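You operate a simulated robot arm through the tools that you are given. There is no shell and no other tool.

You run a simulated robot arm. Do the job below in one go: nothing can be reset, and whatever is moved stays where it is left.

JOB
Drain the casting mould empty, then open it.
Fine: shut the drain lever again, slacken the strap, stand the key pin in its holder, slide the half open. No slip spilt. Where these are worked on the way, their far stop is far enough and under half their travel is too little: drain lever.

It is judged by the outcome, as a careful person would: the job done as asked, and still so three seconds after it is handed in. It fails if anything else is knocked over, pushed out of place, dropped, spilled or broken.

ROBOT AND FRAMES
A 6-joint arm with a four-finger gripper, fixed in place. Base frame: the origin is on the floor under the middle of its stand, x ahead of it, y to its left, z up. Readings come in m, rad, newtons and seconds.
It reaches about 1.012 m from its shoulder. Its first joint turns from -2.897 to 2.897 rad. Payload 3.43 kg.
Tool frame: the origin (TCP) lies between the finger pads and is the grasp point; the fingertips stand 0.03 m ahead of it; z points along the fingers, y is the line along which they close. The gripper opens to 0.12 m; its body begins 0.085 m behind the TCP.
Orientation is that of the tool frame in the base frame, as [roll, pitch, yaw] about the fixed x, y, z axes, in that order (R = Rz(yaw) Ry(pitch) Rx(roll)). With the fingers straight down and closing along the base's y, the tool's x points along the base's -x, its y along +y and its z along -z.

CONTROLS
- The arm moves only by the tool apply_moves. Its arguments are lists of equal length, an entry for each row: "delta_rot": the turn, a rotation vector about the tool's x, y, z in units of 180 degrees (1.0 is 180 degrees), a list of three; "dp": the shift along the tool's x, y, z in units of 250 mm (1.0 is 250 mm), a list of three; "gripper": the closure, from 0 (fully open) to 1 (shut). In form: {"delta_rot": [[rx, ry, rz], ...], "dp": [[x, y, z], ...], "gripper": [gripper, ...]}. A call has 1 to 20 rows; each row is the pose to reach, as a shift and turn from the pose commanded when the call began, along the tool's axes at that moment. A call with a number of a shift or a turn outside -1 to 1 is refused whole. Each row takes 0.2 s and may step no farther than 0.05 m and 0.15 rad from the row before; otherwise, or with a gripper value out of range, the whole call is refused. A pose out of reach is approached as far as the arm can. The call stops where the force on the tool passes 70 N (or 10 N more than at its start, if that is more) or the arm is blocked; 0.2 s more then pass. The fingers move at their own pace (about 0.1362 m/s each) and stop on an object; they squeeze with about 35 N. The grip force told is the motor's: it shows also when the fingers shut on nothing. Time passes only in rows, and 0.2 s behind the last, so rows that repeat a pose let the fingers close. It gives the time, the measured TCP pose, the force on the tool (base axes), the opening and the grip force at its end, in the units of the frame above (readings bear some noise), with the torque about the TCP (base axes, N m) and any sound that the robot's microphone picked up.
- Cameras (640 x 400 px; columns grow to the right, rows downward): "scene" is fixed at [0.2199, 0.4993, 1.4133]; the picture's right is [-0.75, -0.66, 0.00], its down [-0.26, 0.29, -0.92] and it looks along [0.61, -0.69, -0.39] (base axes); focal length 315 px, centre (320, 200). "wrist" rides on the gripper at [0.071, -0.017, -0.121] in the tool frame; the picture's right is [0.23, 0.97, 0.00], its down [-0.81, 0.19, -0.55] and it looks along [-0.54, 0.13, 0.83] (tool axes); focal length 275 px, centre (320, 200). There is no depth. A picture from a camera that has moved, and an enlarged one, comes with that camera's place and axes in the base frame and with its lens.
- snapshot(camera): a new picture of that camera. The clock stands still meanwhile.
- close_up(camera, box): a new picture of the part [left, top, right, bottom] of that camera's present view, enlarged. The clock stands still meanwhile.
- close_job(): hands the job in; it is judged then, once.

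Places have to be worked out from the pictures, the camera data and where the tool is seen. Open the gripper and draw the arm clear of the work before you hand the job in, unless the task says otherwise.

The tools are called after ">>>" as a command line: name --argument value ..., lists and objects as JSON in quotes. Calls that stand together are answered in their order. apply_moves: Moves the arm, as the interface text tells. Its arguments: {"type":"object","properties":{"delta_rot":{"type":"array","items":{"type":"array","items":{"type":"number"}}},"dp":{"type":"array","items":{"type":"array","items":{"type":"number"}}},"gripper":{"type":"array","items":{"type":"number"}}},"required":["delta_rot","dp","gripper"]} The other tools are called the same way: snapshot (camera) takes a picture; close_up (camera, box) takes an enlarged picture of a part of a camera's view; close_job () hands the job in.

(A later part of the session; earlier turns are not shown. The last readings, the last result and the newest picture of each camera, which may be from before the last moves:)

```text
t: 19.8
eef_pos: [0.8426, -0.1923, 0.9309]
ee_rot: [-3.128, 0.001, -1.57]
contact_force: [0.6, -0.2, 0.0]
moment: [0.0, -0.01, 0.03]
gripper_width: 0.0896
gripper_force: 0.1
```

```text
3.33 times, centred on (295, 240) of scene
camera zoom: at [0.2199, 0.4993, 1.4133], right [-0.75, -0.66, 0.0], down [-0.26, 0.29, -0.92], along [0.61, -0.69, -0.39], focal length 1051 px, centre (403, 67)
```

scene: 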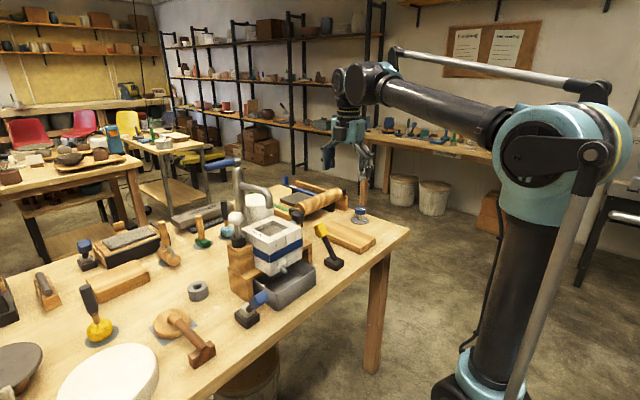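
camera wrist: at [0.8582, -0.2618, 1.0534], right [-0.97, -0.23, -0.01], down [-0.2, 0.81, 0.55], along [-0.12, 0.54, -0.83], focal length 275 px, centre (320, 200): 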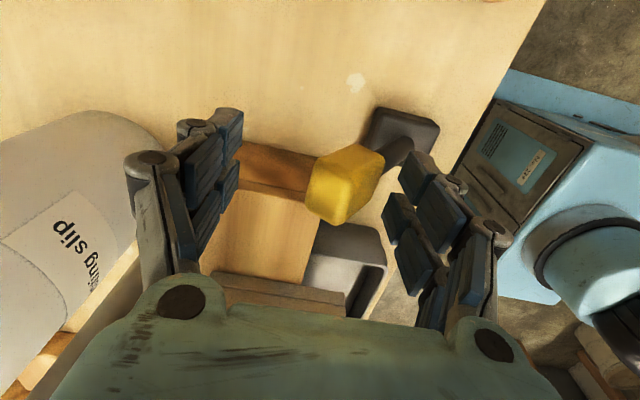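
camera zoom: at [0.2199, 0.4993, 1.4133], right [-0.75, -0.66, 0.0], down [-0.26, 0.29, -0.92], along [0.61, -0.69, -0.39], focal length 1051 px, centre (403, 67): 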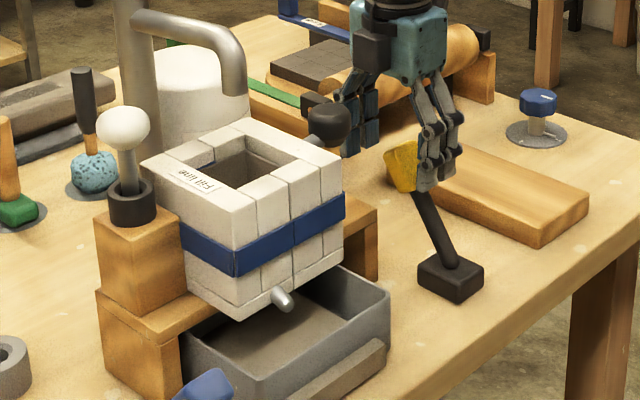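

The lever is nearly back; I press on gently a little until the stop is felt.

>>> apply_moves --delta_rot '[[0, 0, 0], [0, 0, 0], [0, 0, 0], [0, 0, 0]]' --dp '[[0, -0.02, 0], [0, -0.04, 0], [0, -0.06, 0], [0, -0.08, 0]]' --gripper '[0.25, 0.25, 0.25, 0.25]'

>>> close_up --camera "scene" --box '[225, 180, 365, 300]'

>>> snapshot --camera "wrist"

```text
t: 20.8
eef_pos: [0.8619, -0.1926, 0.9328]
ee_rot: [-3.128, -0.002, -1.572]
contact_force: [-25.0, 3.1, 4.6]
moment: [0.05, 0.6, -0.06]
gripper_width: 0.1064
gripper_force: 14.2
```

```text
3.33 times, centred on (295, 240) of scene
camera zoom: at [0.2199, 0.4993, 1.4133], right [-0.75, -0.66, 0.0], down [-0.26, 0.29, -0.92], along [0.61, -0.69, -0.39], focal length 1051 px, centre (403, 67)
```

zoom: 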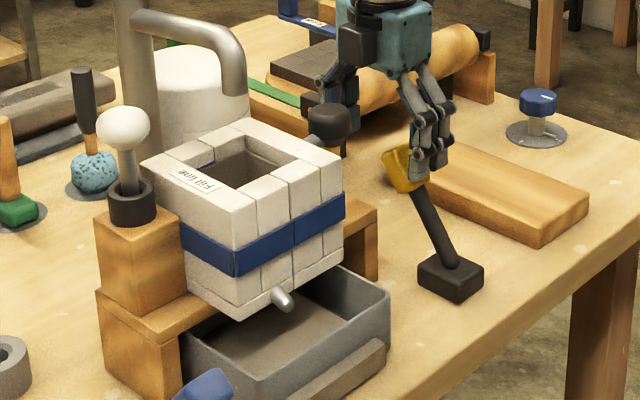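

```text
taken
camera wrist: at [0.877, -0.262, 1.0547], right [-0.97, -0.23, -0.01], down [-0.2, 0.81, 0.55], along [-0.12, 0.54, -0.83], focal length 275 px, centre (320, 200)
```

wrist: 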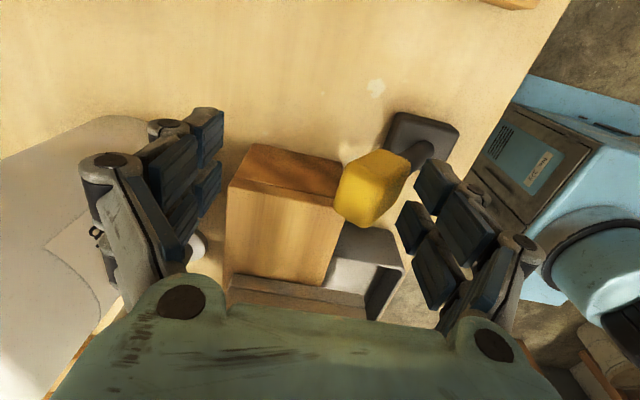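

The stop is felt at 25 N: the drain lever is shut. I back the fingers off to the middle, then rise straight up.

>>> apply_moves --delta_rot '[[0, 0, 0], [0, 0, 0], [0, 0, 0], [0, 0, 0], [0, 0, 0], [0, 0, 0], [0, 0, 0], [0, 0, 0]]' --dp '[[0, 0.05, 0], [0, 0.1, 0], [0, 0.1, 0], [0, 0.1, -0.16], [0, 0.1, -0.32], [0, 0.1, -0.48], [0, 0.1, -0.64], [0, 0.1, -0.8]]' --gripper '[0.15, 0.15, 0.15, 0.15, 0.15, 0.15, 0.15, 0.15]'

>>> snapshot --camera "wrist"

>>> close_up --camera "scene" --box '[225, 160, 365, 300]'

```text
t: 22.6
eef_pos: [0.8357, -0.1938, 1.1303]
ee_rot: [-3.128, 0.001, -1.571]
contact_force: [-0.3, -0.5, -0.1]
moment: [0.01, 0.01, -0.02]
gripper_width: 0.1022
gripper_force: 0.3
```

```text
taken
camera wrist: at [0.8506, -0.2642, 1.2524], right [-0.97, -0.23, -0.01], down [-0.2, 0.81, 0.55], along [-0.12, 0.54, -0.83], focal length 275 px, centre (320, 200)
```

wrist: 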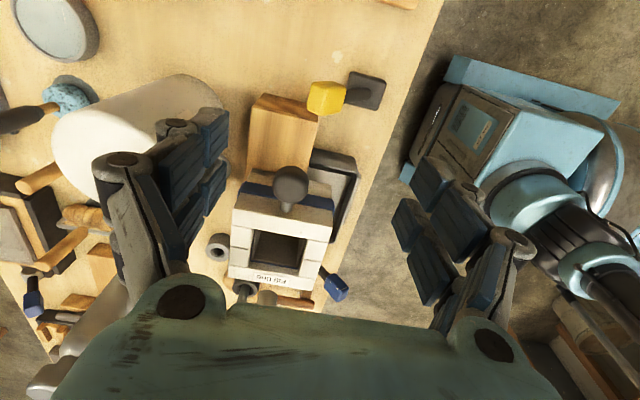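

```text
2.86 times, centred on (295, 230) of scene
camera zoom: at [0.2199, 0.4993, 1.4133], right [-0.75, -0.66, 0.0], down [-0.26, 0.29, -0.92], along [0.61, -0.69, -0.39], focal length 901 px, centre (391, 114)
```

zoom: 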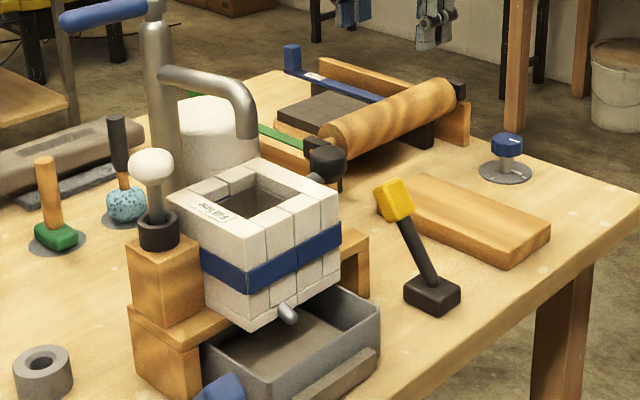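

>>> close_up --camera "wrist" --box '[220, 160, 350, 310]'

>>> close_up --camera "wrist" --box '[290, 60, 400, 130]'

```text
2.67 times, centred on (285, 235) of wrist
camera zoom: at [0.8506, -0.2642, 1.2524], right [-0.97, -0.23, -0.01], down [-0.2, 0.81, 0.55], along [-0.12, 0.54, -0.83], focal length 734 px, centre (413, 107)
```

zoom: 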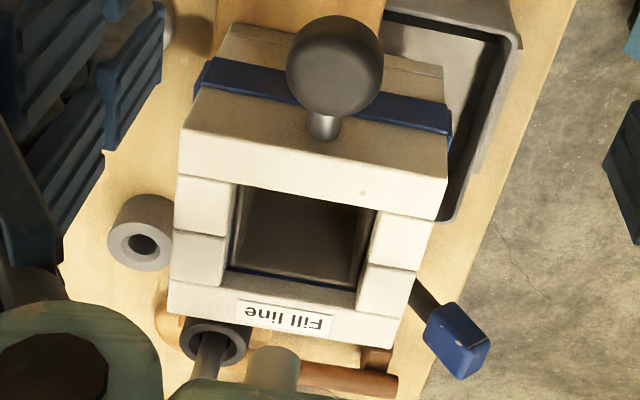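

```text
5.71 times, centred on (345, 95) of wrist
camera zoom: at [0.8506, -0.2642, 1.2524], right [-0.97, -0.23, -0.01], down [-0.2, 0.81, 0.55], along [-0.12, 0.54, -0.83], focal length 1573 px, centre (177, 800)
```

zoom: 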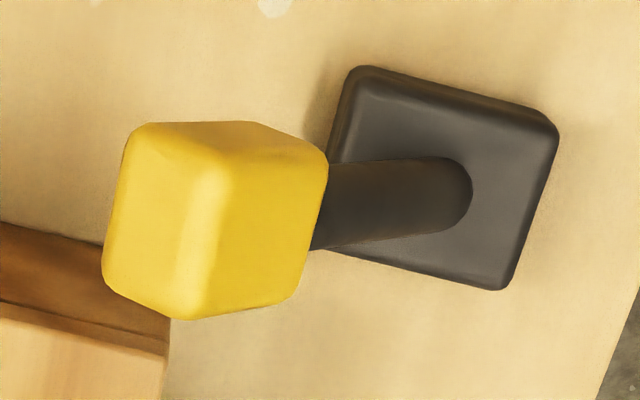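

The cavity is dark and empty and the drain lever is back at its original shut position. Next is the strap: the blue cam lever (handle ≈ (0.723, 0.151, 0.904), tilted to -x). I rotate the tool back to its first orientation so the camera stays on the -x side, and cross above the mould.

>>> apply_moves --delta_rot '[[0, 0, 0.046], [0, 0, 0.092], [0, 0, 0.138], [0, 0, 0.184], [0, 0, 0.23], [0, 0, 0.276], [0, 0, 0.322], [0, 0, 0.368], [0, 0, 0.414], [0, 0, 0.46], [0, 0, 0.5]]' --dp '[[-0.09, 0.06, 0], [-0.18, 0.12, 0], [-0.27, 0.18, 0], [-0.36, 0.24, 0], [-0.45, 0.3, 0], [-0.54, 0.36, 0], [-0.63, 0.42, 0], [-0.72, 0.48, 0], [-0.81, 0.54, 0], [-0.9, 0.6, 0], [-0.98, 0.66, 0]]' --gripper '[0.15, 0.15, 0.15, 0.15, 0.15, 0.15, 0.15, 0.15, 0.15, 0.15, 0.15]'

>>> snapshot --camera "wrist"

```text
t: 25.0
eef_pos: [0.6702, 0.0513, 1.1297]
ee_rot: [3.141, 0.014, 3.14]
contact_force: [0.2, -0.4, -0.9]
moment: [-0.04, 0.0, 0.02]
gripper_width: 0.1021
gripper_force: 0.0
```

```text
taken
camera wrist: at [0.5966, 0.0371, 1.2495], right [-0.23, 0.97, 0.0], down [0.8, 0.19, 0.56], along [0.55, 0.13, -0.83], focal length 275 px, centre (320, 200)
```

wrist: 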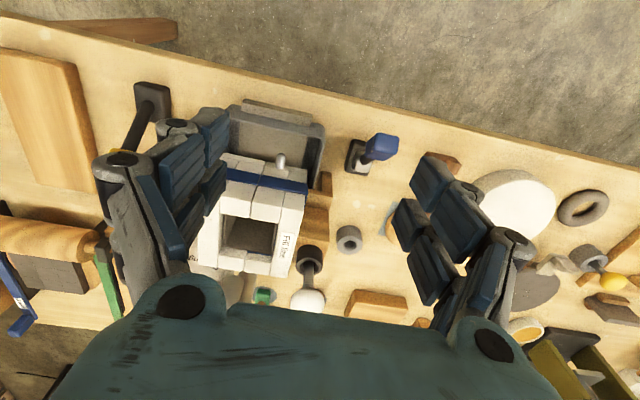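

The blue handle checks at (0.724, 0.149, 0.904), ring at (0.925, 0.17), pin at (0.882, 0.088). I shut the gripper, go to the -x side of the blue handle and lower so the closed fingers can push it toward +x.

>>> apply_moves --delta_rot '[[0, 0, 0], [0, 0, 0], [0, 0, 0], [0, 0, 0], [0, 0, 0], [0, 0, 0], [0, 0, 0], [0, 0, 0]]' --dp '[[0.06, 0.14, 0], [0.11, 0.28, 0], [0.16, 0.416, 0], [0.16, 0.416, 0.17], [0.16, 0.416, 0.34], [0.16, 0.416, 0.51], [0.16, 0.416, 0.68], [0.16, 0.416, 0.83]]' --gripper '[0.6, 1, 1, 1, 1, 1, 1, 1]'

>>> snapshot --camera "wrist"

>>> close_up --camera "scene" --box '[200, 190, 360, 340]'

```text
t: 26.8
eef_pos: [0.6323, 0.1559, 0.9225]
ee_rot: [3.142, 0.015, -3.139]
contact_force: [0.5, 0.2, 0.1]
moment: [-0.01, 0.03, -0.01]
gripper_width: 0.0001
gripper_force: 33.0
```

```text
taken
camera wrist: at [0.5597, 0.14, 1.0425], right [-0.23, 0.97, 0.0], down [0.8, 0.19, 0.56], along [0.55, 0.13, -0.83], focal length 275 px, centre (320, 200)
```

wrist: 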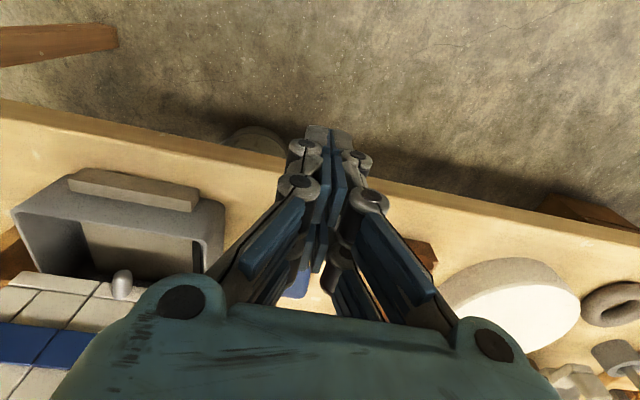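

```text
2.67 times, centred on (280, 265) of scene
camera zoom: at [0.2199, 0.4993, 1.4133], right [-0.75, -0.66, 0.0], down [-0.26, 0.29, -0.92], along [0.61, -0.69, -0.39], focal length 841 px, centre (427, 27)
```

zoom: 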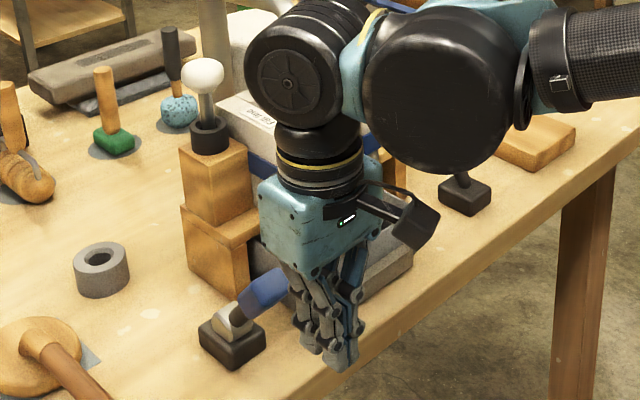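

Closed fingers are on the -x side of the blue handle. I push slowly in +x and watch force and strap.

>>> apply_moves --delta_rot '[[0, 0, 0], [0, 0, 0], [0, 0, 0], [0, 0, 0], [0, 0, 0], [0, 0, 0], [0, 0, 0]]' --dp '[[-0.06, 0, 0], [-0.12, 0, 0], [-0.17, 0, 0], [-0.22, 0, 0], [-0.27, 0, 0], [-0.32, 0, 0], [-0.36, 0, 0]]' --gripper '[1, 1, 1, 1, 1, 1, 1]'

>>> close_up --camera "scene" --box '[200, 190, 360, 340]'

>>> snapshot --camera "wrist"

```text
t: 28.4
eef_pos: [0.7229, 0.1558, 0.9235]
ee_rot: [3.141, 0.014, 3.141]
contact_force: [-0.1, 0.3, 0.2]
moment: [-0.01, 0.0, -0.04]
gripper_width: 0.0001
gripper_force: 33.1
```

```text
2.67 times, centred on (280, 265) of scene
camera zoom: at [0.2199, 0.4993, 1.4133], right [-0.75, -0.66, 0.0], down [-0.26, 0.29, -0.92], along [0.61, -0.69, -0.39], focal length 841 px, centre (427, 27)
```

zoom: 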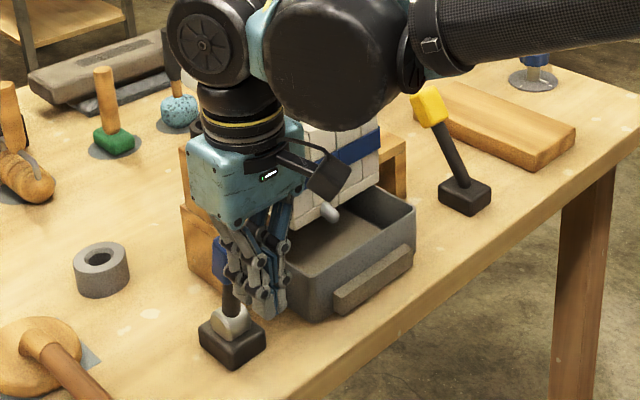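

```text
taken
camera wrist: at [0.6496, 0.1409, 1.0426], right [-0.23, 0.97, 0.0], down [0.8, 0.19, 0.56], along [0.55, 0.13, -0.83], focal length 275 px, centre (320, 200)
```

wrist: 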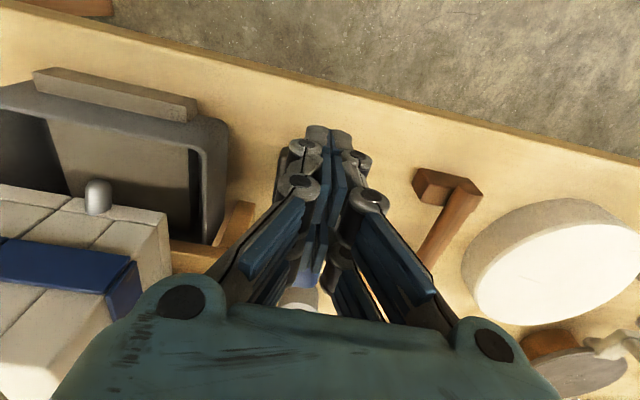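

The blue lever moves freely and is near upright. I continue toward its far stop in small steps.

>>> apply_moves --delta_rot '[[0, 0, 0], [0, 0, 0], [0, 0, 0], [0, 0, 0], [0, 0, 0], [0, 0, 0]]' --dp '[[-0.04, 0, 0], [-0.08, 0, 0], [-0.12, 0, 0], [-0.16, 0, 0], [-0.2, 0, 0], [-0.22, 0, 0]]' --gripper '[1, 1, 1, 1, 1, 1]'

>>> close_up --camera "scene" --box '[200, 190, 360, 340]'

>>> snapshot --camera "wrist"

```text
t: 29.8
eef_pos: [0.7787, 0.1565, 0.9221]
ee_rot: [-3.14, 0.013, 3.141]
contact_force: [-0.8, 0.1, 0.3]
moment: [0.01, -0.01, 0.0]
gripper_width: 0.0002
gripper_force: 33.7
```

```text
2.67 times, centred on (280, 265) of scene
camera zoom: at [0.2199, 0.4993, 1.4133], right [-0.75, -0.66, 0.0], down [-0.26, 0.29, -0.92], along [0.61, -0.69, -0.39], focal length 841 px, centre (427, 27)
```

zoom: 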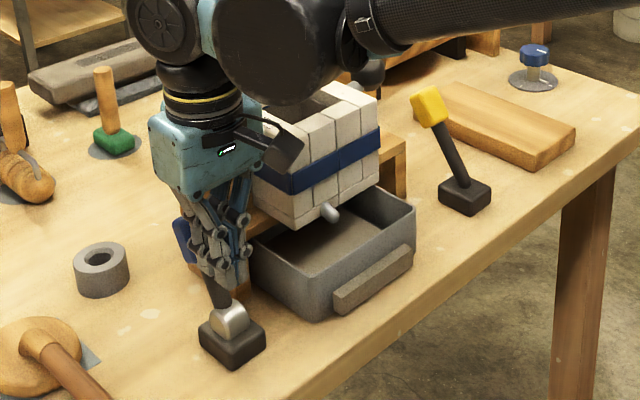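

```text
taken
camera wrist: at [0.705, 0.1407, 1.0433], right [-0.23, 0.97, 0.0], down [0.8, 0.19, 0.56], along [0.55, 0.13, -0.83], focal length 275 px, centre (320, 200)
```

wrist: 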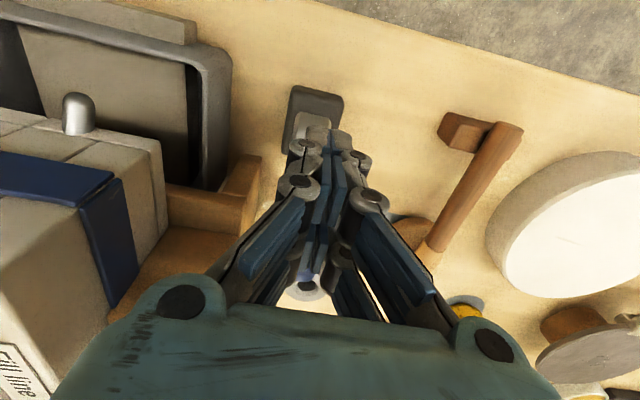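

No stop yet and no load; I keep going in small steps.

>>> apply_moves --delta_rot '[[0, 0, 0], [0, 0, 0], [0, 0, 0], [0, 0, 0], [0, 0, 0]]' --dp '[[-0.03, 0, 0], [-0.06, 0, 0], [-0.09, 0, 0], [-0.12, 0, 0], [-0.15, 0, 0]]' --gripper '[1, 1, 1, 1, 1]'

>>> close_up --camera "scene" --box '[200, 190, 360, 340]'

>>> snapshot --camera "wrist"

```text
t: 30.8
eef_pos: [0.7902, 0.1551, 0.9305]
ee_rot: [3.141, 0.013, -3.14]
contact_force: [2.8, 0.5, -1.2]
moment: [-0.04, 0.24, -0.01]
gripper_width: 0.0
gripper_force: 33.9
stopped in row 4: the force on the tool passed its limit at 84 N (the readings are from after the stop); the commanded pose is now the measured one
```

```text
2.67 times, centred on (280, 265) of scene
camera zoom: at [0.2199, 0.4993, 1.4133], right [-0.75, -0.66, 0.0], down [-0.26, 0.29, -0.92], along [0.61, -0.69, -0.39], focal length 841 px, centre (427, 27)
```

zoom: 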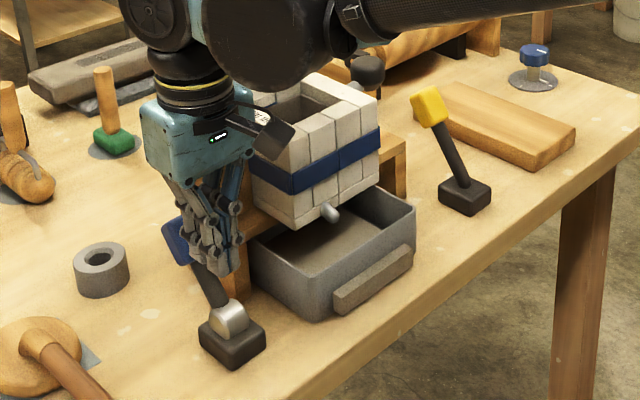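

```text
taken
camera wrist: at [0.7162, 0.1405, 1.0512], right [-0.23, 0.97, 0.0], down [0.8, 0.19, 0.56], along [0.55, 0.13, -0.83], focal length 275 px, centre (320, 200)
```

wrist: 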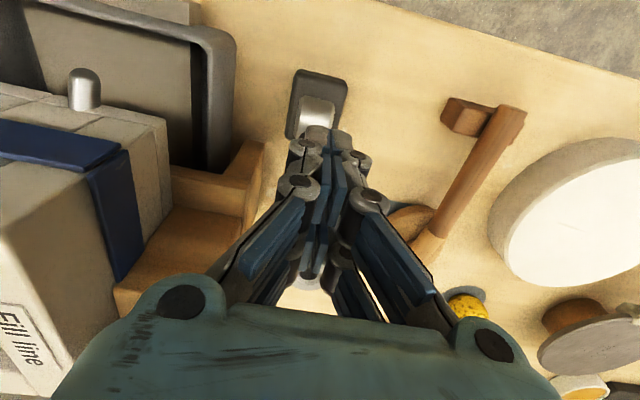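

The stop was hit (84 N peak, now relaxed); the blue lever leans to +x. I retreat to -x, then rise, and check strap and lever.

>>> apply_moves --delta_rot '[[0, 0, 0], [0, 0, 0], [0, 0, 0], [0, 0, 0], [0, 0, 0], [0, 0, 0], [0, 0, 0], [0, 0, 0], [0, 0, 0]]' --dp '[[0.1, 0, 0], [0.22, 0, 0], [0.36, 0, 0], [0.5, 0, 0], [0.5, 0, -0.16], [0.5, 0, -0.32], [0.5, 0, -0.48], [0.5, 0, -0.64], [0.5, 0, -0.8]]' --gripper '[1, 1, 1, 1, 1, 0.5, 0, 0, 0]'

>>> close_up --camera "scene" --box '[200, 190, 360, 340]'

>>> snapshot --camera "wrist"

```text
t: 32.8
eef_pos: [0.661, 0.1571, 1.1289]
ee_rot: [-3.141, 0.013, -3.139]
contact_force: [0.5, 0.8, -0.4]
moment: [0.0, -0.03, -0.01]
gripper_width: 0.1201
gripper_force: 0.1
```

```text
2.67 times, centred on (280, 265) of scene
camera zoom: at [0.2199, 0.4993, 1.4133], right [-0.75, -0.66, 0.0], down [-0.26, 0.29, -0.92], along [0.61, -0.69, -0.39], focal length 841 px, centre (427, 27)
```

zoom: 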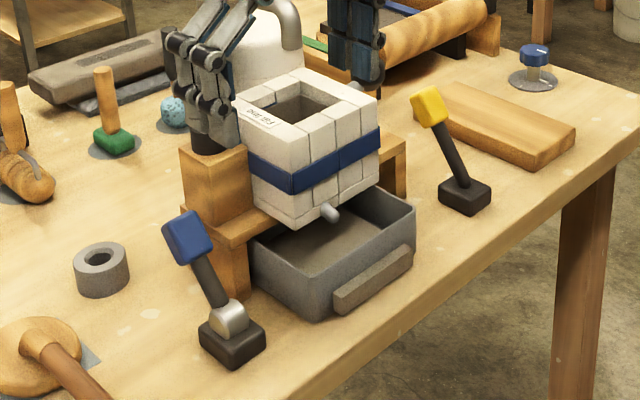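

```text
taken
camera wrist: at [0.5883, 0.1411, 1.2495], right [-0.23, 0.97, 0.0], down [0.8, 0.19, 0.56], along [0.55, 0.13, -0.83], focal length 275 px, centre (320, 200)
```

wrist: 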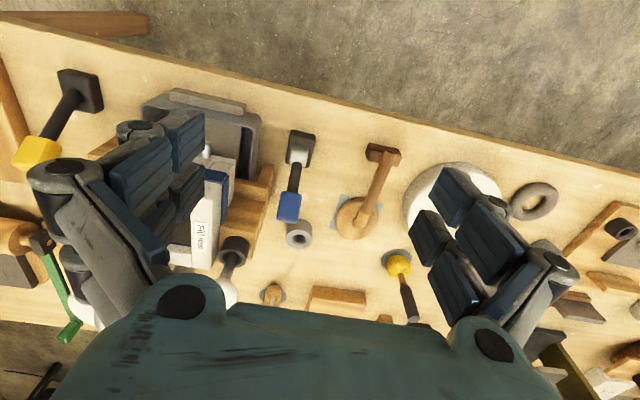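

The blue lever now rests leaning to +x (handle ≈ (0.838, 0.150, 0.908)). I zoom on the strap and lever to confirm it is slack.

>>> close_up --camera "scene" --box '[225, 195, 325, 285]'

>>> close_up --camera "wrist" --box '[180, 90, 340, 310]'

```text
4.44 times, centred on (275, 240) of scene
camera zoom: at [0.2199, 0.4993, 1.4133], right [-0.75, -0.66, 0.0], down [-0.26, 0.29, -0.92], along [0.61, -0.69, -0.39], focal length 1401 px, centre (520, 22)
```

zoom: 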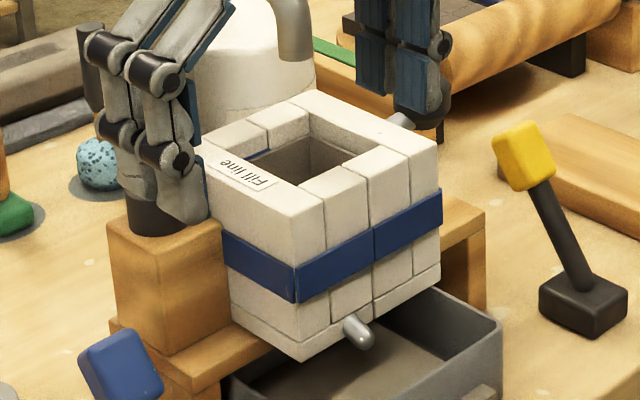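

```text
1.82 times, centred on (260, 200) of wrist
camera zoom: at [0.5883, 0.1411, 1.2495], right [-0.23, 0.97, 0.0], down [0.8, 0.19, 0.56], along [0.55, 0.13, -0.83], focal length 500 px, centre (429, 200)
```

zoom: 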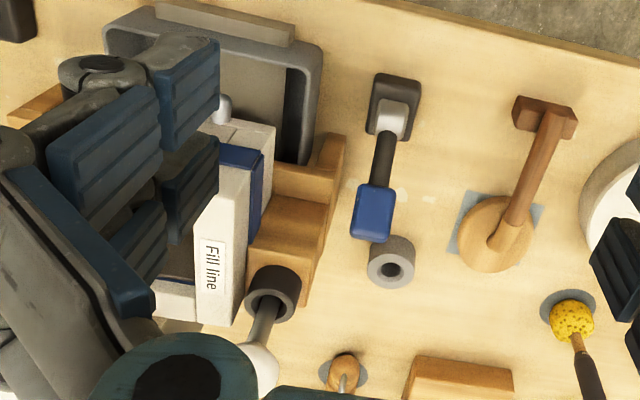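

The strap lever is over to its other stop. Before taking the pin I want to know the faucet's extent (its spout is over the mould and its handle near the pin), so I rise for a view from above.

>>> apply_moves --delta_rot '[[0, 0, 0], [0, 0, 0], [0, 0, 0], [0, 0, 0], [0, 0, 0], [0, 0, 0]]' --dp '[[-0.02, -0.06, -0.15], [-0.05, -0.14, -0.3], [-0.08, -0.21, -0.45], [-0.11, -0.28, -0.6], [-0.14, -0.36, -0.75], [-0.16, -0.43, -0.88]]' --gripper '[0, 0, 0, 0, 0, 0]'

>>> snapshot --camera "wrist"

>>> close_up --camera "scene" --box '[200, 140, 320, 280]'

```text
t: 34.2
eef_pos: [0.6986, 0.0479, 1.3527]
ee_rot: [-3.142, 0.013, -3.14]
contact_force: [-0.4, -0.6, 0.0]
moment: [-0.02, -0.01, -0.01]
gripper_width: 0.12
gripper_force: 0.1
```

```text
taken
camera wrist: at [0.6252, 0.0327, 1.4733], right [-0.23, 0.97, 0.0], down [0.8, 0.19, 0.56], along [0.55, 0.13, -0.83], focal length 275 px, centre (320, 200)
```

wrist: 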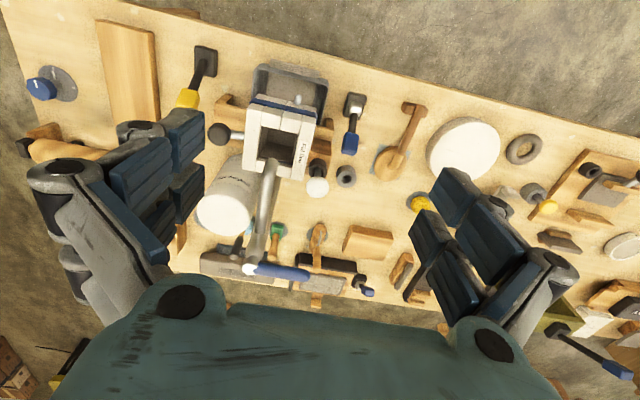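

```text
2.86 times, centred on (260, 210) of scene
camera zoom: at [0.2199, 0.4993, 1.4133], right [-0.75, -0.66, 0.0], down [-0.26, 0.29, -0.92], along [0.61, -0.69, -0.39], focal length 901 px, centre (491, 171)
```

zoom: 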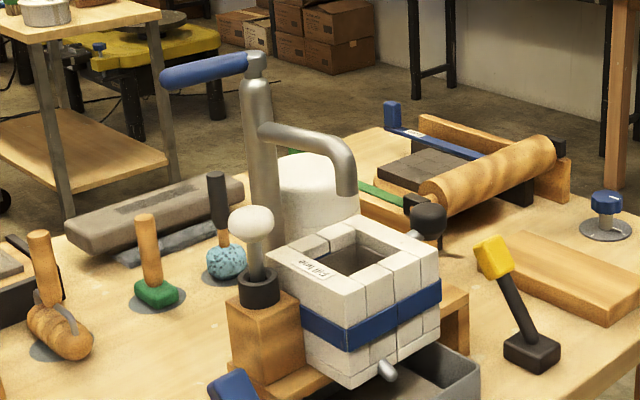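

Now the whole layout is visible; I enlarge the mould/faucet/pin/ring area.

>>> close_up --camera "wrist" --box '[190, 60, 390, 300]'

>>> close_up --camera "wrist" --box '[280, 130, 380, 220]'

```text
1.67 times, centred on (290, 180) of wrist
camera zoom: at [0.6252, 0.0327, 1.4733], right [-0.23, 0.97, 0.0], down [0.8, 0.19, 0.56], along [0.55, 0.13, -0.83], focal length 459 px, centre (370, 233)
```

zoom: 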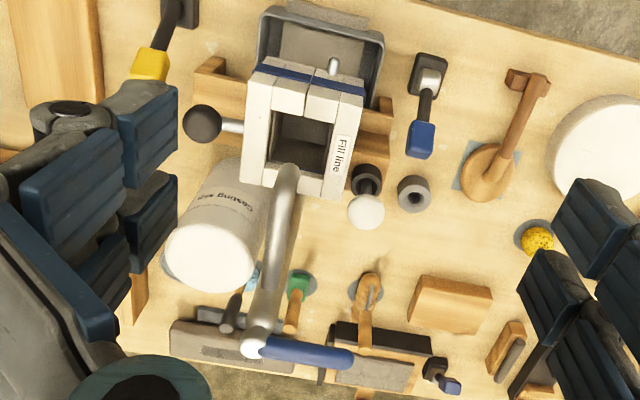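

```text
4.44 times, centred on (330, 175) of wrist
camera zoom: at [0.6252, 0.0327, 1.4733], right [-0.23, 0.97, 0.0], down [0.8, 0.19, 0.56], along [0.55, 0.13, -0.83], focal length 1224 px, centre (276, 311)
```

zoom: 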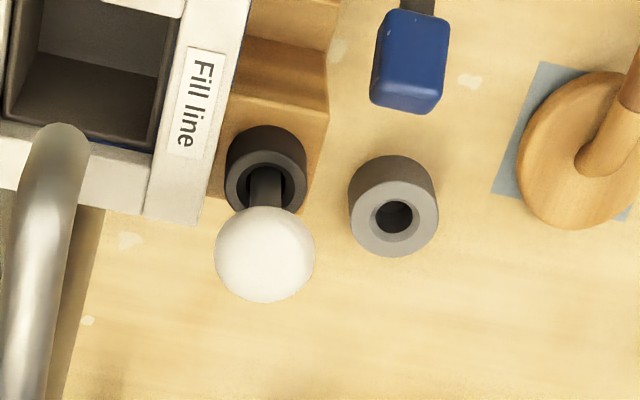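

The faucet handle ends near (0.979, 0.098, 1.165) and its spout is above the cavity at y≈0, so for the pin (≈ (0.886, 0.089), ball z≈1.043) I'll use a narrow opening. The ring hole triangulates near (0.956, 0.181, 0.846); I go closer for a more exact reading.

>>> apply_moves --delta_rot '[[0, 0, 0], [0, 0, 0], [0, 0, 0], [0, 0, 0], [0, 0, 0], [0, 0, 0]]' --dp '[[-0.05, 0.07, 0.13], [-0.1, 0.14, 0.26], [-0.15, 0.21, 0.4], [-0.21, 0.28, 0.54], [-0.27, 0.35, 0.68], [-0.325, 0.408, 0.81]]' --gripper '[0.417, 0.417, 0.417, 0.417, 0.417, 0.417]'

>>> snapshot --camera "wrist"

>>> close_up --camera "wrist" --box '[230, 150, 410, 310]'

>>> close_up --camera "scene" --box '[180, 270, 230, 310]'

```text
t: 35.6
eef_pos: [0.7827, 0.1498, 1.1501]
ee_rot: [3.141, 0.013, -3.139]
contact_force: [0.0, -0.3, 0.6]
moment: [0.03, -0.05, 0.01]
gripper_width: 0.0699
gripper_force: 0.0
```

```text
taken
camera wrist: at [0.71, 0.1351, 1.2691], right [-0.23, 0.97, 0.0], down [0.8, 0.19, 0.56], along [0.55, 0.13, -0.83], focal length 275 px, centre (320, 200)
```

wrist: 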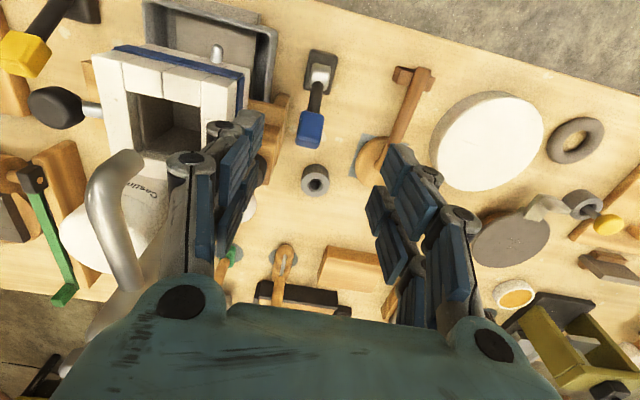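

```text
2.50 times, centred on (320, 230) of wrist
camera zoom: at [0.71, 0.1351, 1.2691], right [-0.23, 0.97, 0.0], down [0.8, 0.19, 0.56], along [0.55, 0.13, -0.83], focal length 688 px, centre (320, 125)
```

zoom: 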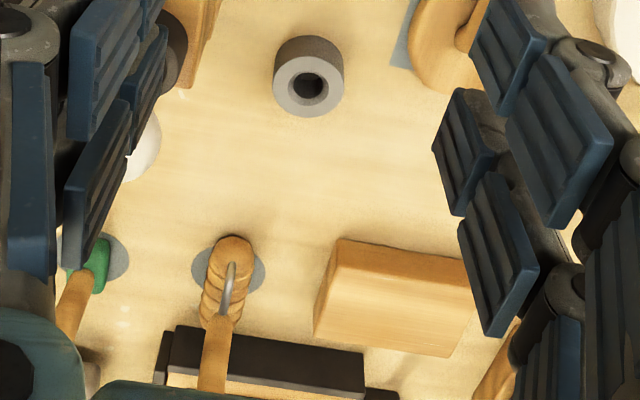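

```text
10.00 times, centred on (205, 290) of scene
camera zoom: at [0.2199, 0.4993, 1.4133], right [-0.75, -0.66, 0.0], down [-0.26, 0.29, -0.92], along [0.61, -0.69, -0.39], focal length 3152 px, centre (1470, -700)
```

zoom: 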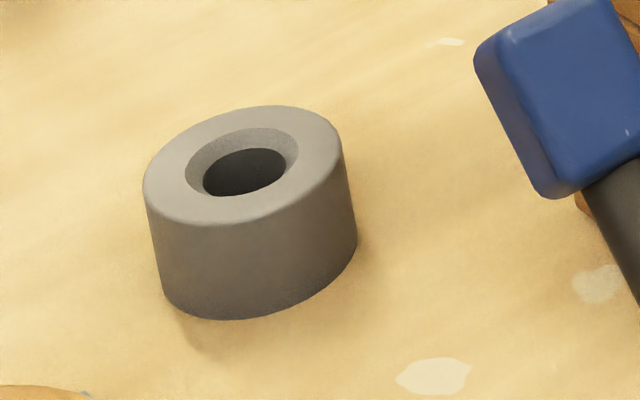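

The ring has a chamfered hole, its top at about (0.96, 0.184, 0.846). Now I move above the white ball (≈ (0.887, 0.0885)) with a 0.065 m opening, staying clear of the spout, and check before descending.

>>> apply_moves --delta_rot '[[0, 0, 0], [0, 0, 0], [0, 0, 0], [0, 0, 0]]' --dp '[[-0.1, -0.06, 0], [-0.21, -0.123, 0], [-0.32, -0.185, 0], [-0.417, -0.245, 0]]' --gripper '[0.45, 0.45, 0.45, 0.45]'

>>> snapshot --camera "wrist"

>>> close_up --camera "scene" --box '[190, 120, 320, 280]'

```text
t: 36.6
eef_pos: [0.8861, 0.0902, 1.1478]
ee_rot: [-3.141, 0.013, -3.141]
contact_force: [-0.2, -1.1, 0.6]
moment: [-0.02, -0.06, 0.03]
gripper_width: 0.0658
gripper_force: 0.1
```

```text
taken
camera wrist: at [0.8131, 0.0743, 1.2689], right [-0.23, 0.97, 0.0], down [0.8, 0.19, 0.56], along [0.55, 0.13, -0.83], focal length 275 px, centre (320, 200)
```

wrist: 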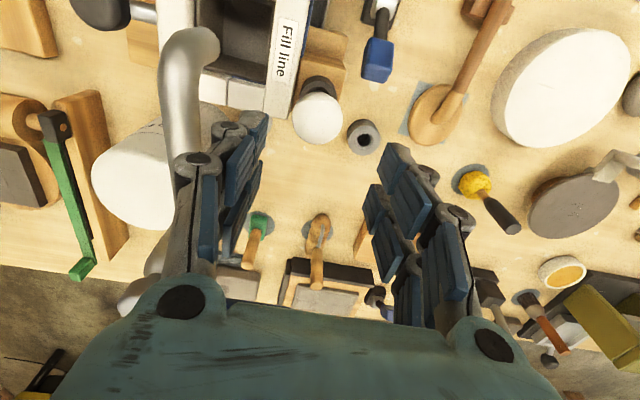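

```text
2.50 times, centred on (255, 200) of scene
camera zoom: at [0.2199, 0.4993, 1.4133], right [-0.75, -0.66, 0.0], down [-0.26, 0.29, -0.92], along [0.61, -0.69, -0.39], focal length 788 px, centre (482, 200)
```

zoom: 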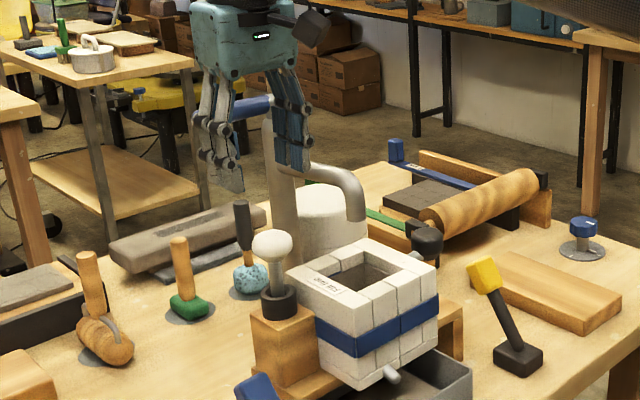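

I zoom here to get the ball and ring hole from the same camera pose for an accurate relative offset.

>>> close_up --camera "wrist" --box '[280, 70, 400, 170]'

```text
4.00 times, centred on (340, 120) of wrist
camera zoom: at [0.8131, 0.0743, 1.2689], right [-0.23, 0.97, 0.0], down [0.8, 0.19, 0.56], along [0.55, 0.13, -0.83], focal length 1101 px, centre (240, 520)
```

zoom: 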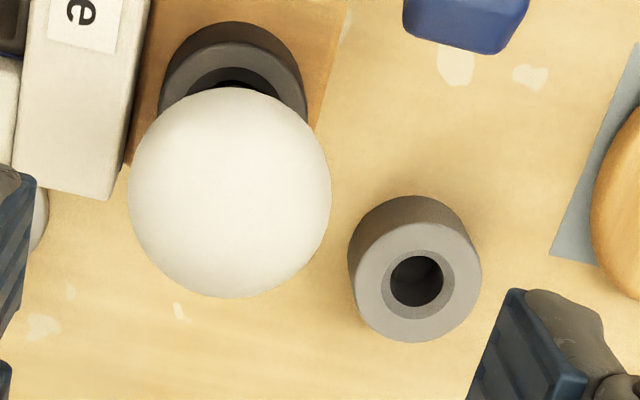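

Ball ≈ (0.885, 0.088) and ring hole ≈ (0.965, 0.183, 0.846). I descend onto the ball.

>>> apply_moves --delta_rot '[[0, 0, 0], [0, 0, 0], [0, 0, 0], [0, 0, 0]]' --dp '[[0.003, -0.002, 0.11], [0.006, -0.004, 0.22], [0.009, -0.007, 0.33], [0.011, -0.008, 0.425]]' --gripper '[0.45, 0.45, 0.45, 0.45]'

>>> snapshot --camera "wrist"

>>> close_up --camera "scene" --box '[190, 140, 320, 280]'

```text
t: 37.6
eef_pos: [0.8834, 0.0871, 1.0431]
ee_rot: [3.141, 0.014, -3.14]
contact_force: [-0.5, -0.3, 0.0]
moment: [0.02, 0.02, -0.01]
gripper_width: 0.0659
gripper_force: 0.1
```

```text
taken
camera wrist: at [0.8114, 0.0715, 1.1638], right [-0.23, 0.97, 0.0], down [0.8, 0.19, 0.56], along [0.55, 0.13, -0.83], focal length 275 px, centre (320, 200)
```

wrist: 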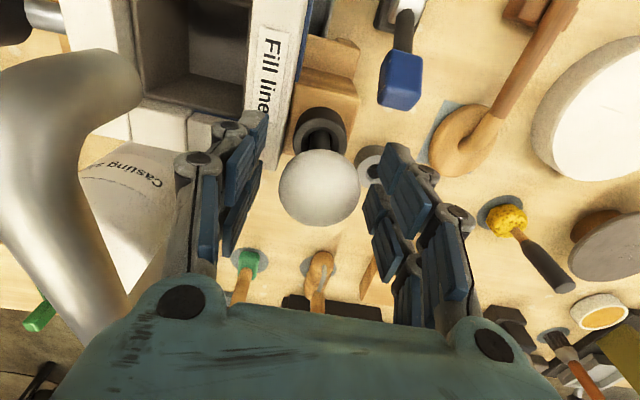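

```text
2.86 times, centred on (255, 210) of scene
camera zoom: at [0.2199, 0.4993, 1.4133], right [-0.75, -0.66, 0.0], down [-0.26, 0.29, -0.92], along [0.61, -0.69, -0.39], focal length 901 px, centre (506, 171)
```

zoom: 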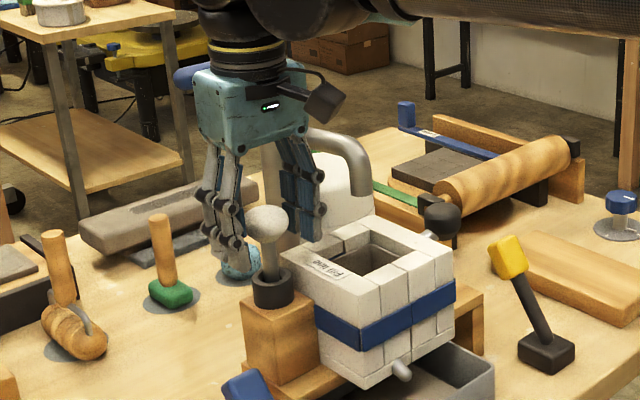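

The ball sits exactly at the TCP between the fingers. I close the gripper on it.

>>> apply_moves --delta_rot '[[0, 0, 0], [0, 0, 0], [0, 0, 0], [0, 0, 0]]' --dp '[[0, 0, 0], [0, 0, 0], [0, 0, 0], [0, 0, 0]]' --gripper '[0.6, 0.75, 1, 1]'

>>> snapshot --camera "wrist"

```text
t: 38.6
eef_pos: [0.8849, 0.0868, 1.043]
ee_rot: [-3.14, 0.014, -3.139]
contact_force: [-0.3, -0.4, 1.2]
moment: [0.01, 0.0, -0.04]
gripper_width: 0.0363
gripper_force: 35.2
```

```text
taken
camera wrist: at [0.8116, 0.0716, 1.1639], right [-0.23, 0.97, 0.0], down [0.8, 0.19, 0.56], along [0.55, 0.13, -0.83], focal length 275 px, centre (320, 200)
```

wrist: 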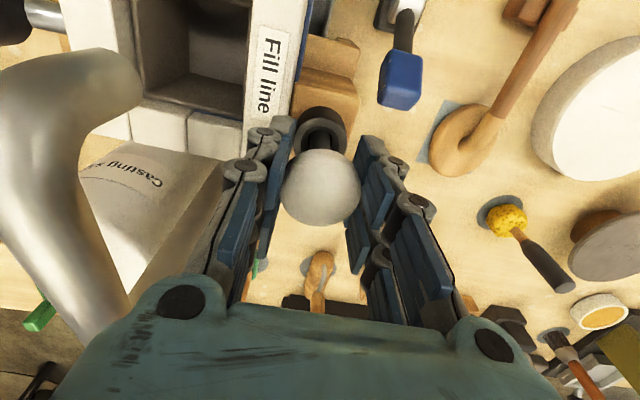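

The ball is held (width 0.036 m, 35 N). I lift straight up slowly.

>>> apply_moves --delta_rot '[[0, 0, 0], [0, 0, 0], [0, 0, 0], [0, 0, 0], [0, 0, 0]]' --dp '[[-0.001, 0, -0.06], [-0.0015, 0, -0.13], [-0.0025, 0, -0.2], [-0.0035, 0, -0.28], [-0.004, 0, -0.34]]' --gripper '[1, 1, 1, 1, 1]'

>>> snapshot --camera "wrist"

>>> close_up --camera "scene" --box '[190, 140, 320, 280]'

```text
t: 39.8
eef_pos: [0.8857, 0.0875, 1.1302]
ee_rot: [-3.141, 0.015, -3.14]
contact_force: [0.1, -0.3, -0.8]
moment: [0.05, 0.0, 0.0]
gripper_width: 0.0362
gripper_force: 35.5
```

```text
taken
camera wrist: at [0.8118, 0.0721, 1.2498], right [-0.23, 0.97, 0.0], down [0.8, 0.19, 0.56], along [0.55, 0.13, -0.83], focal length 275 px, centre (320, 200)
```

wrist: 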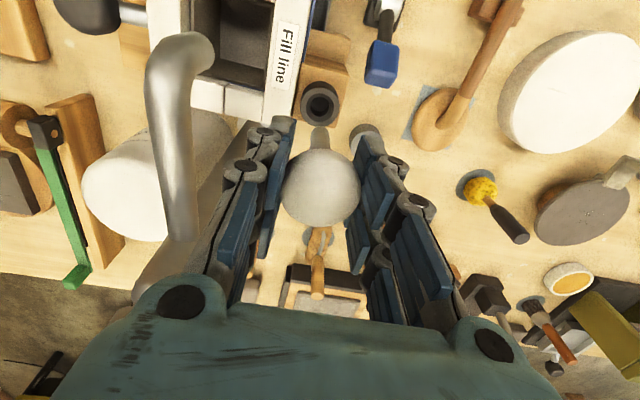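

```text
2.86 times, centred on (255, 210) of scene
camera zoom: at [0.2199, 0.4993, 1.4133], right [-0.75, -0.66, 0.0], down [-0.26, 0.29, -0.92], along [0.61, -0.69, -0.39], focal length 901 px, centre (506, 171)
```

zoom: 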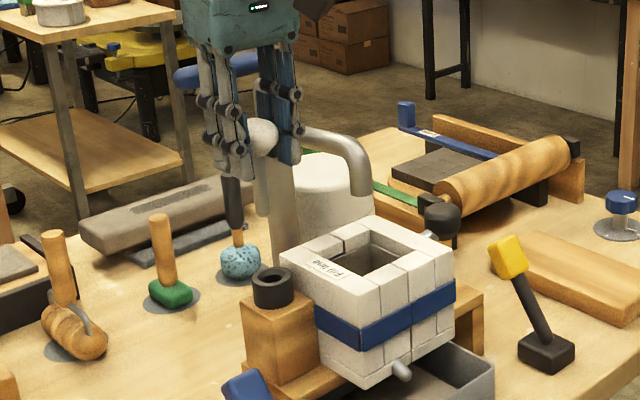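

The pin is out of its post. I zoom to find its tip length.

>>> close_up --camera "scene" --box '[215, 165, 285, 235]'

>>> close_up --camera "wrist" --box '[270, 70, 400, 240]'

```text
5.71 times, centred on (250, 200) of scene
camera zoom: at [0.2199, 0.4993, 1.4133], right [-0.75, -0.66, 0.0], down [-0.26, 0.29, -0.92], along [0.61, -0.69, -0.39], focal length 1801 px, centre (720, 200)
```

zoom: 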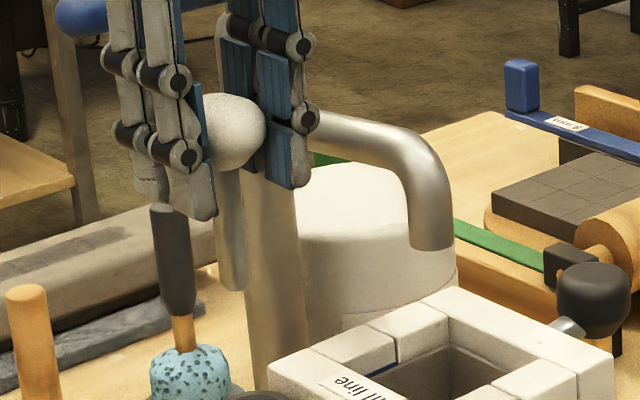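

```text
2.35 times, centred on (335, 155) of wrist
camera zoom: at [0.8118, 0.0721, 1.2498], right [-0.23, 0.97, 0.0], down [0.8, 0.19, 0.56], along [0.55, 0.13, -0.83], focal length 648 px, centre (285, 306)
```

zoom: 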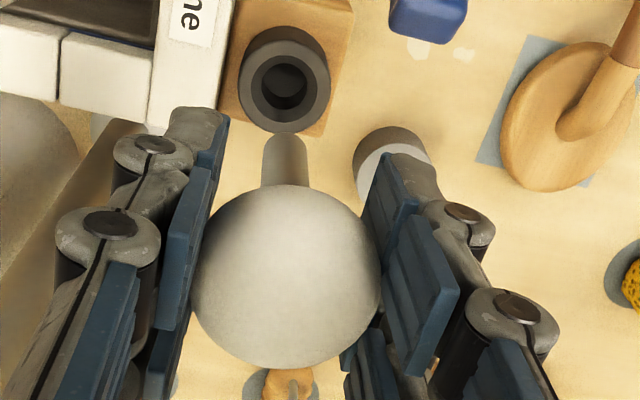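

The pin reaches about 0.077 m below the ball centre. I carry it first along +y (away from the faucet handle), then +x over the ring at about (0.965, 0.183), staying high.

>>> apply_moves --delta_rot '[[0, 0, 0], [0, 0, 0], [0, 0, 0], [0, 0, 0], [0, 0, 0], [0, 0, 0], [0, 0, 0], [0, 0, 0]]' --dp '[[0, 0.1, 0], [0, 0.2, 0], [0, 0.3, 0], [0, 0.382, 0], [-0.08, 0.382, 0], [-0.16, 0.382, 0], [-0.24, 0.382, 0], [-0.316, 0.382, 0]]' --gripper '[1, 1, 1, 1, 1, 1, 1, 1]'

>>> snapshot --camera "wrist"

>>> close_up --camera "wrist" --box '[260, 60, 380, 240]'

>>> close_up --camera "scene" --box '[130, 140, 290, 320]'

```text
t: 41.6
eef_pos: [0.9642, 0.1829, 1.1314]
ee_rot: [-3.141, 0.014, -3.141]
contact_force: [0.4, -0.5, -0.7]
moment: [-0.02, -0.05, 0.0]
gripper_width: 0.0364
gripper_force: 35.1
```

```text
taken
camera wrist: at [0.8905, 0.1675, 1.2514], right [-0.23, 0.97, 0.0], down [0.8, 0.19, 0.56], along [0.55, 0.13, -0.83], focal length 275 px, centre (320, 200)
```

wrist: 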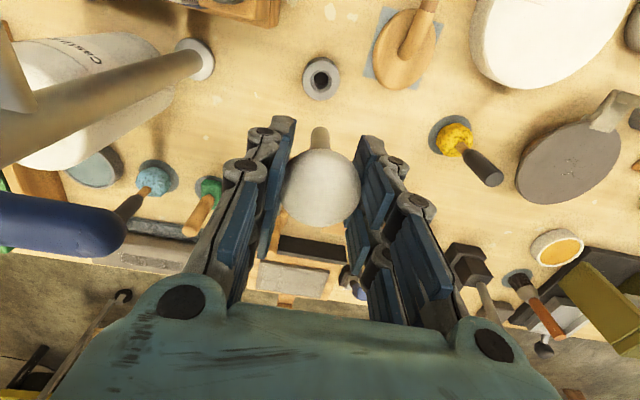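

```text
2.22 times, centred on (320, 150) of wrist
camera zoom: at [0.8905, 0.1675, 1.2514], right [-0.23, 0.97, 0.0], down [0.8, 0.19, 0.56], along [0.55, 0.13, -0.83], focal length 612 px, centre (320, 311)
```

zoom: 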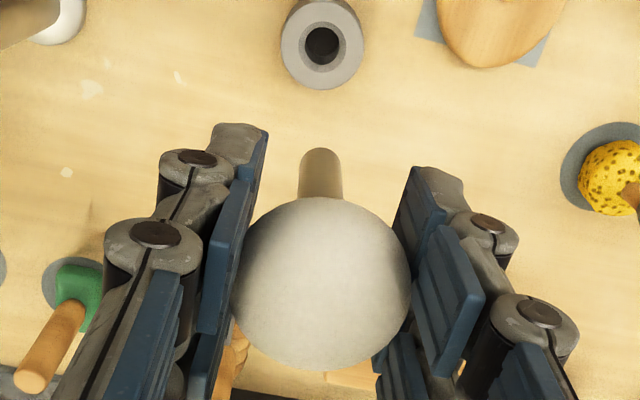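

```text
2.22 times, centred on (210, 230) of scene
camera zoom: at [0.2199, 0.4993, 1.4133], right [-0.75, -0.66, 0.0], down [-0.26, 0.29, -0.92], along [0.61, -0.69, -0.39], focal length 700 px, centre (564, 133)
```

zoom: 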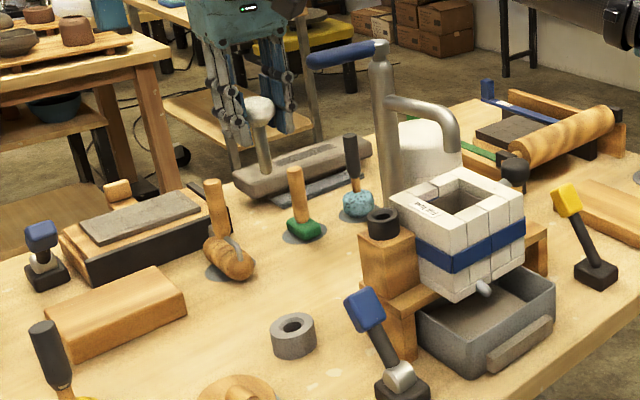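

From this pose the hole lies about 4–5 mm further in +x and 2 mm in +y than the pin axis. I correct and descend until the tip is about 2 cm above the ring, then re-check.

>>> apply_moves --delta_rot '[[0, 0, 0], [0, 0, 0], [0, 0, 0], [0, 0, 0], [0, 0, 0], [0, 0, 0], [0, 0, 0]]' --dp '[[-0.016, 0.007, 0], [-0.014, 0.007, 0.14], [-0.012, 0.007, 0.28], [-0.01, 0.007, 0.42], [-0.008, 0.007, 0.56], [-0.0065, 0.007, 0.67], [-0.0055, 0.007, 0.75]]' --gripper '[1, 1, 1, 1, 1, 1, 1]'

>>> close_up --camera "wrist" --box '[260, 60, 380, 240]'

>>> close_up --camera "scene" --box '[160, 220, 250, 310]'

```text
t: 43.2
eef_pos: [0.9665, 0.184, 0.9448]
ee_rot: [3.142, 0.013, -3.14]
contact_force: [0.5, 0.8, -0.6]
moment: [0.01, 0.0, -0.02]
gripper_width: 0.0364
gripper_force: 35.3
```

```text
2.22 times, centred on (320, 150) of wrist
camera zoom: at [0.894, 0.1683, 1.0641], right [-0.23, 0.97, 0.0], down [0.8, 0.19, 0.56], along [0.55, 0.13, -0.83], focal length 612 px, centre (320, 311)
```

zoom: 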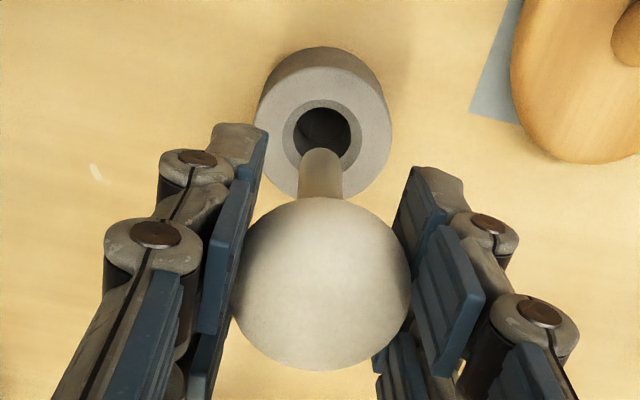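

```text
4.44 times, centred on (205, 265) of scene
camera zoom: at [0.2199, 0.4993, 1.4133], right [-0.75, -0.66, 0.0], down [-0.26, 0.29, -0.92], along [0.61, -0.69, -0.39], focal length 1401 px, centre (831, -89)
```

zoom: 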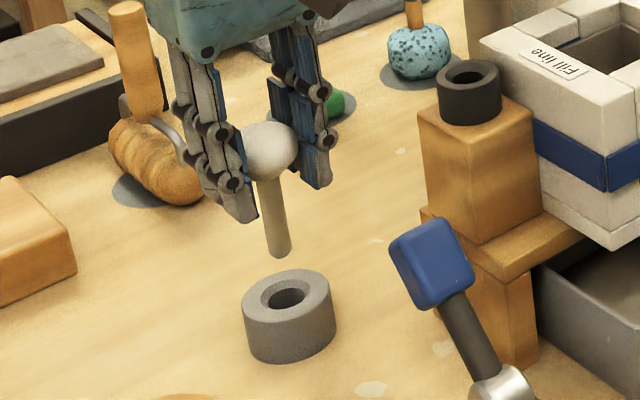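

The pin is nearly aligned. I zoom the scene camera to confirm the last millimetres.

>>> close_up --camera "scene" --box '[185, 235, 225, 305]'

>>> close_up --camera "wrist" --box '[285, 75, 355, 155]'

```text
5.71 times, centred on (205, 270) of scene
camera zoom: at [0.2199, 0.4993, 1.4133], right [-0.75, -0.66, 0.0], down [-0.26, 0.29, -0.92], along [0.61, -0.69, -0.39], focal length 1801 px, centre (977, -200)
```

zoom: 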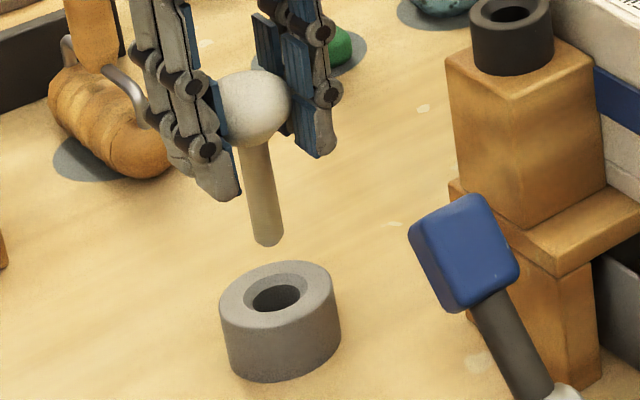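

```text
5.00 times, centred on (320, 115) of wrist
camera zoom: at [0.894, 0.1683, 1.0641], right [-0.23, 0.97, 0.0], down [0.8, 0.19, 0.56], along [0.55, 0.13, -0.83], focal length 1376 px, centre (320, 625)
```

zoom: 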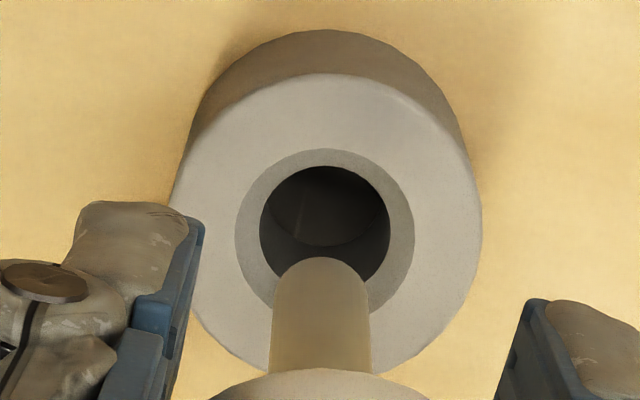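

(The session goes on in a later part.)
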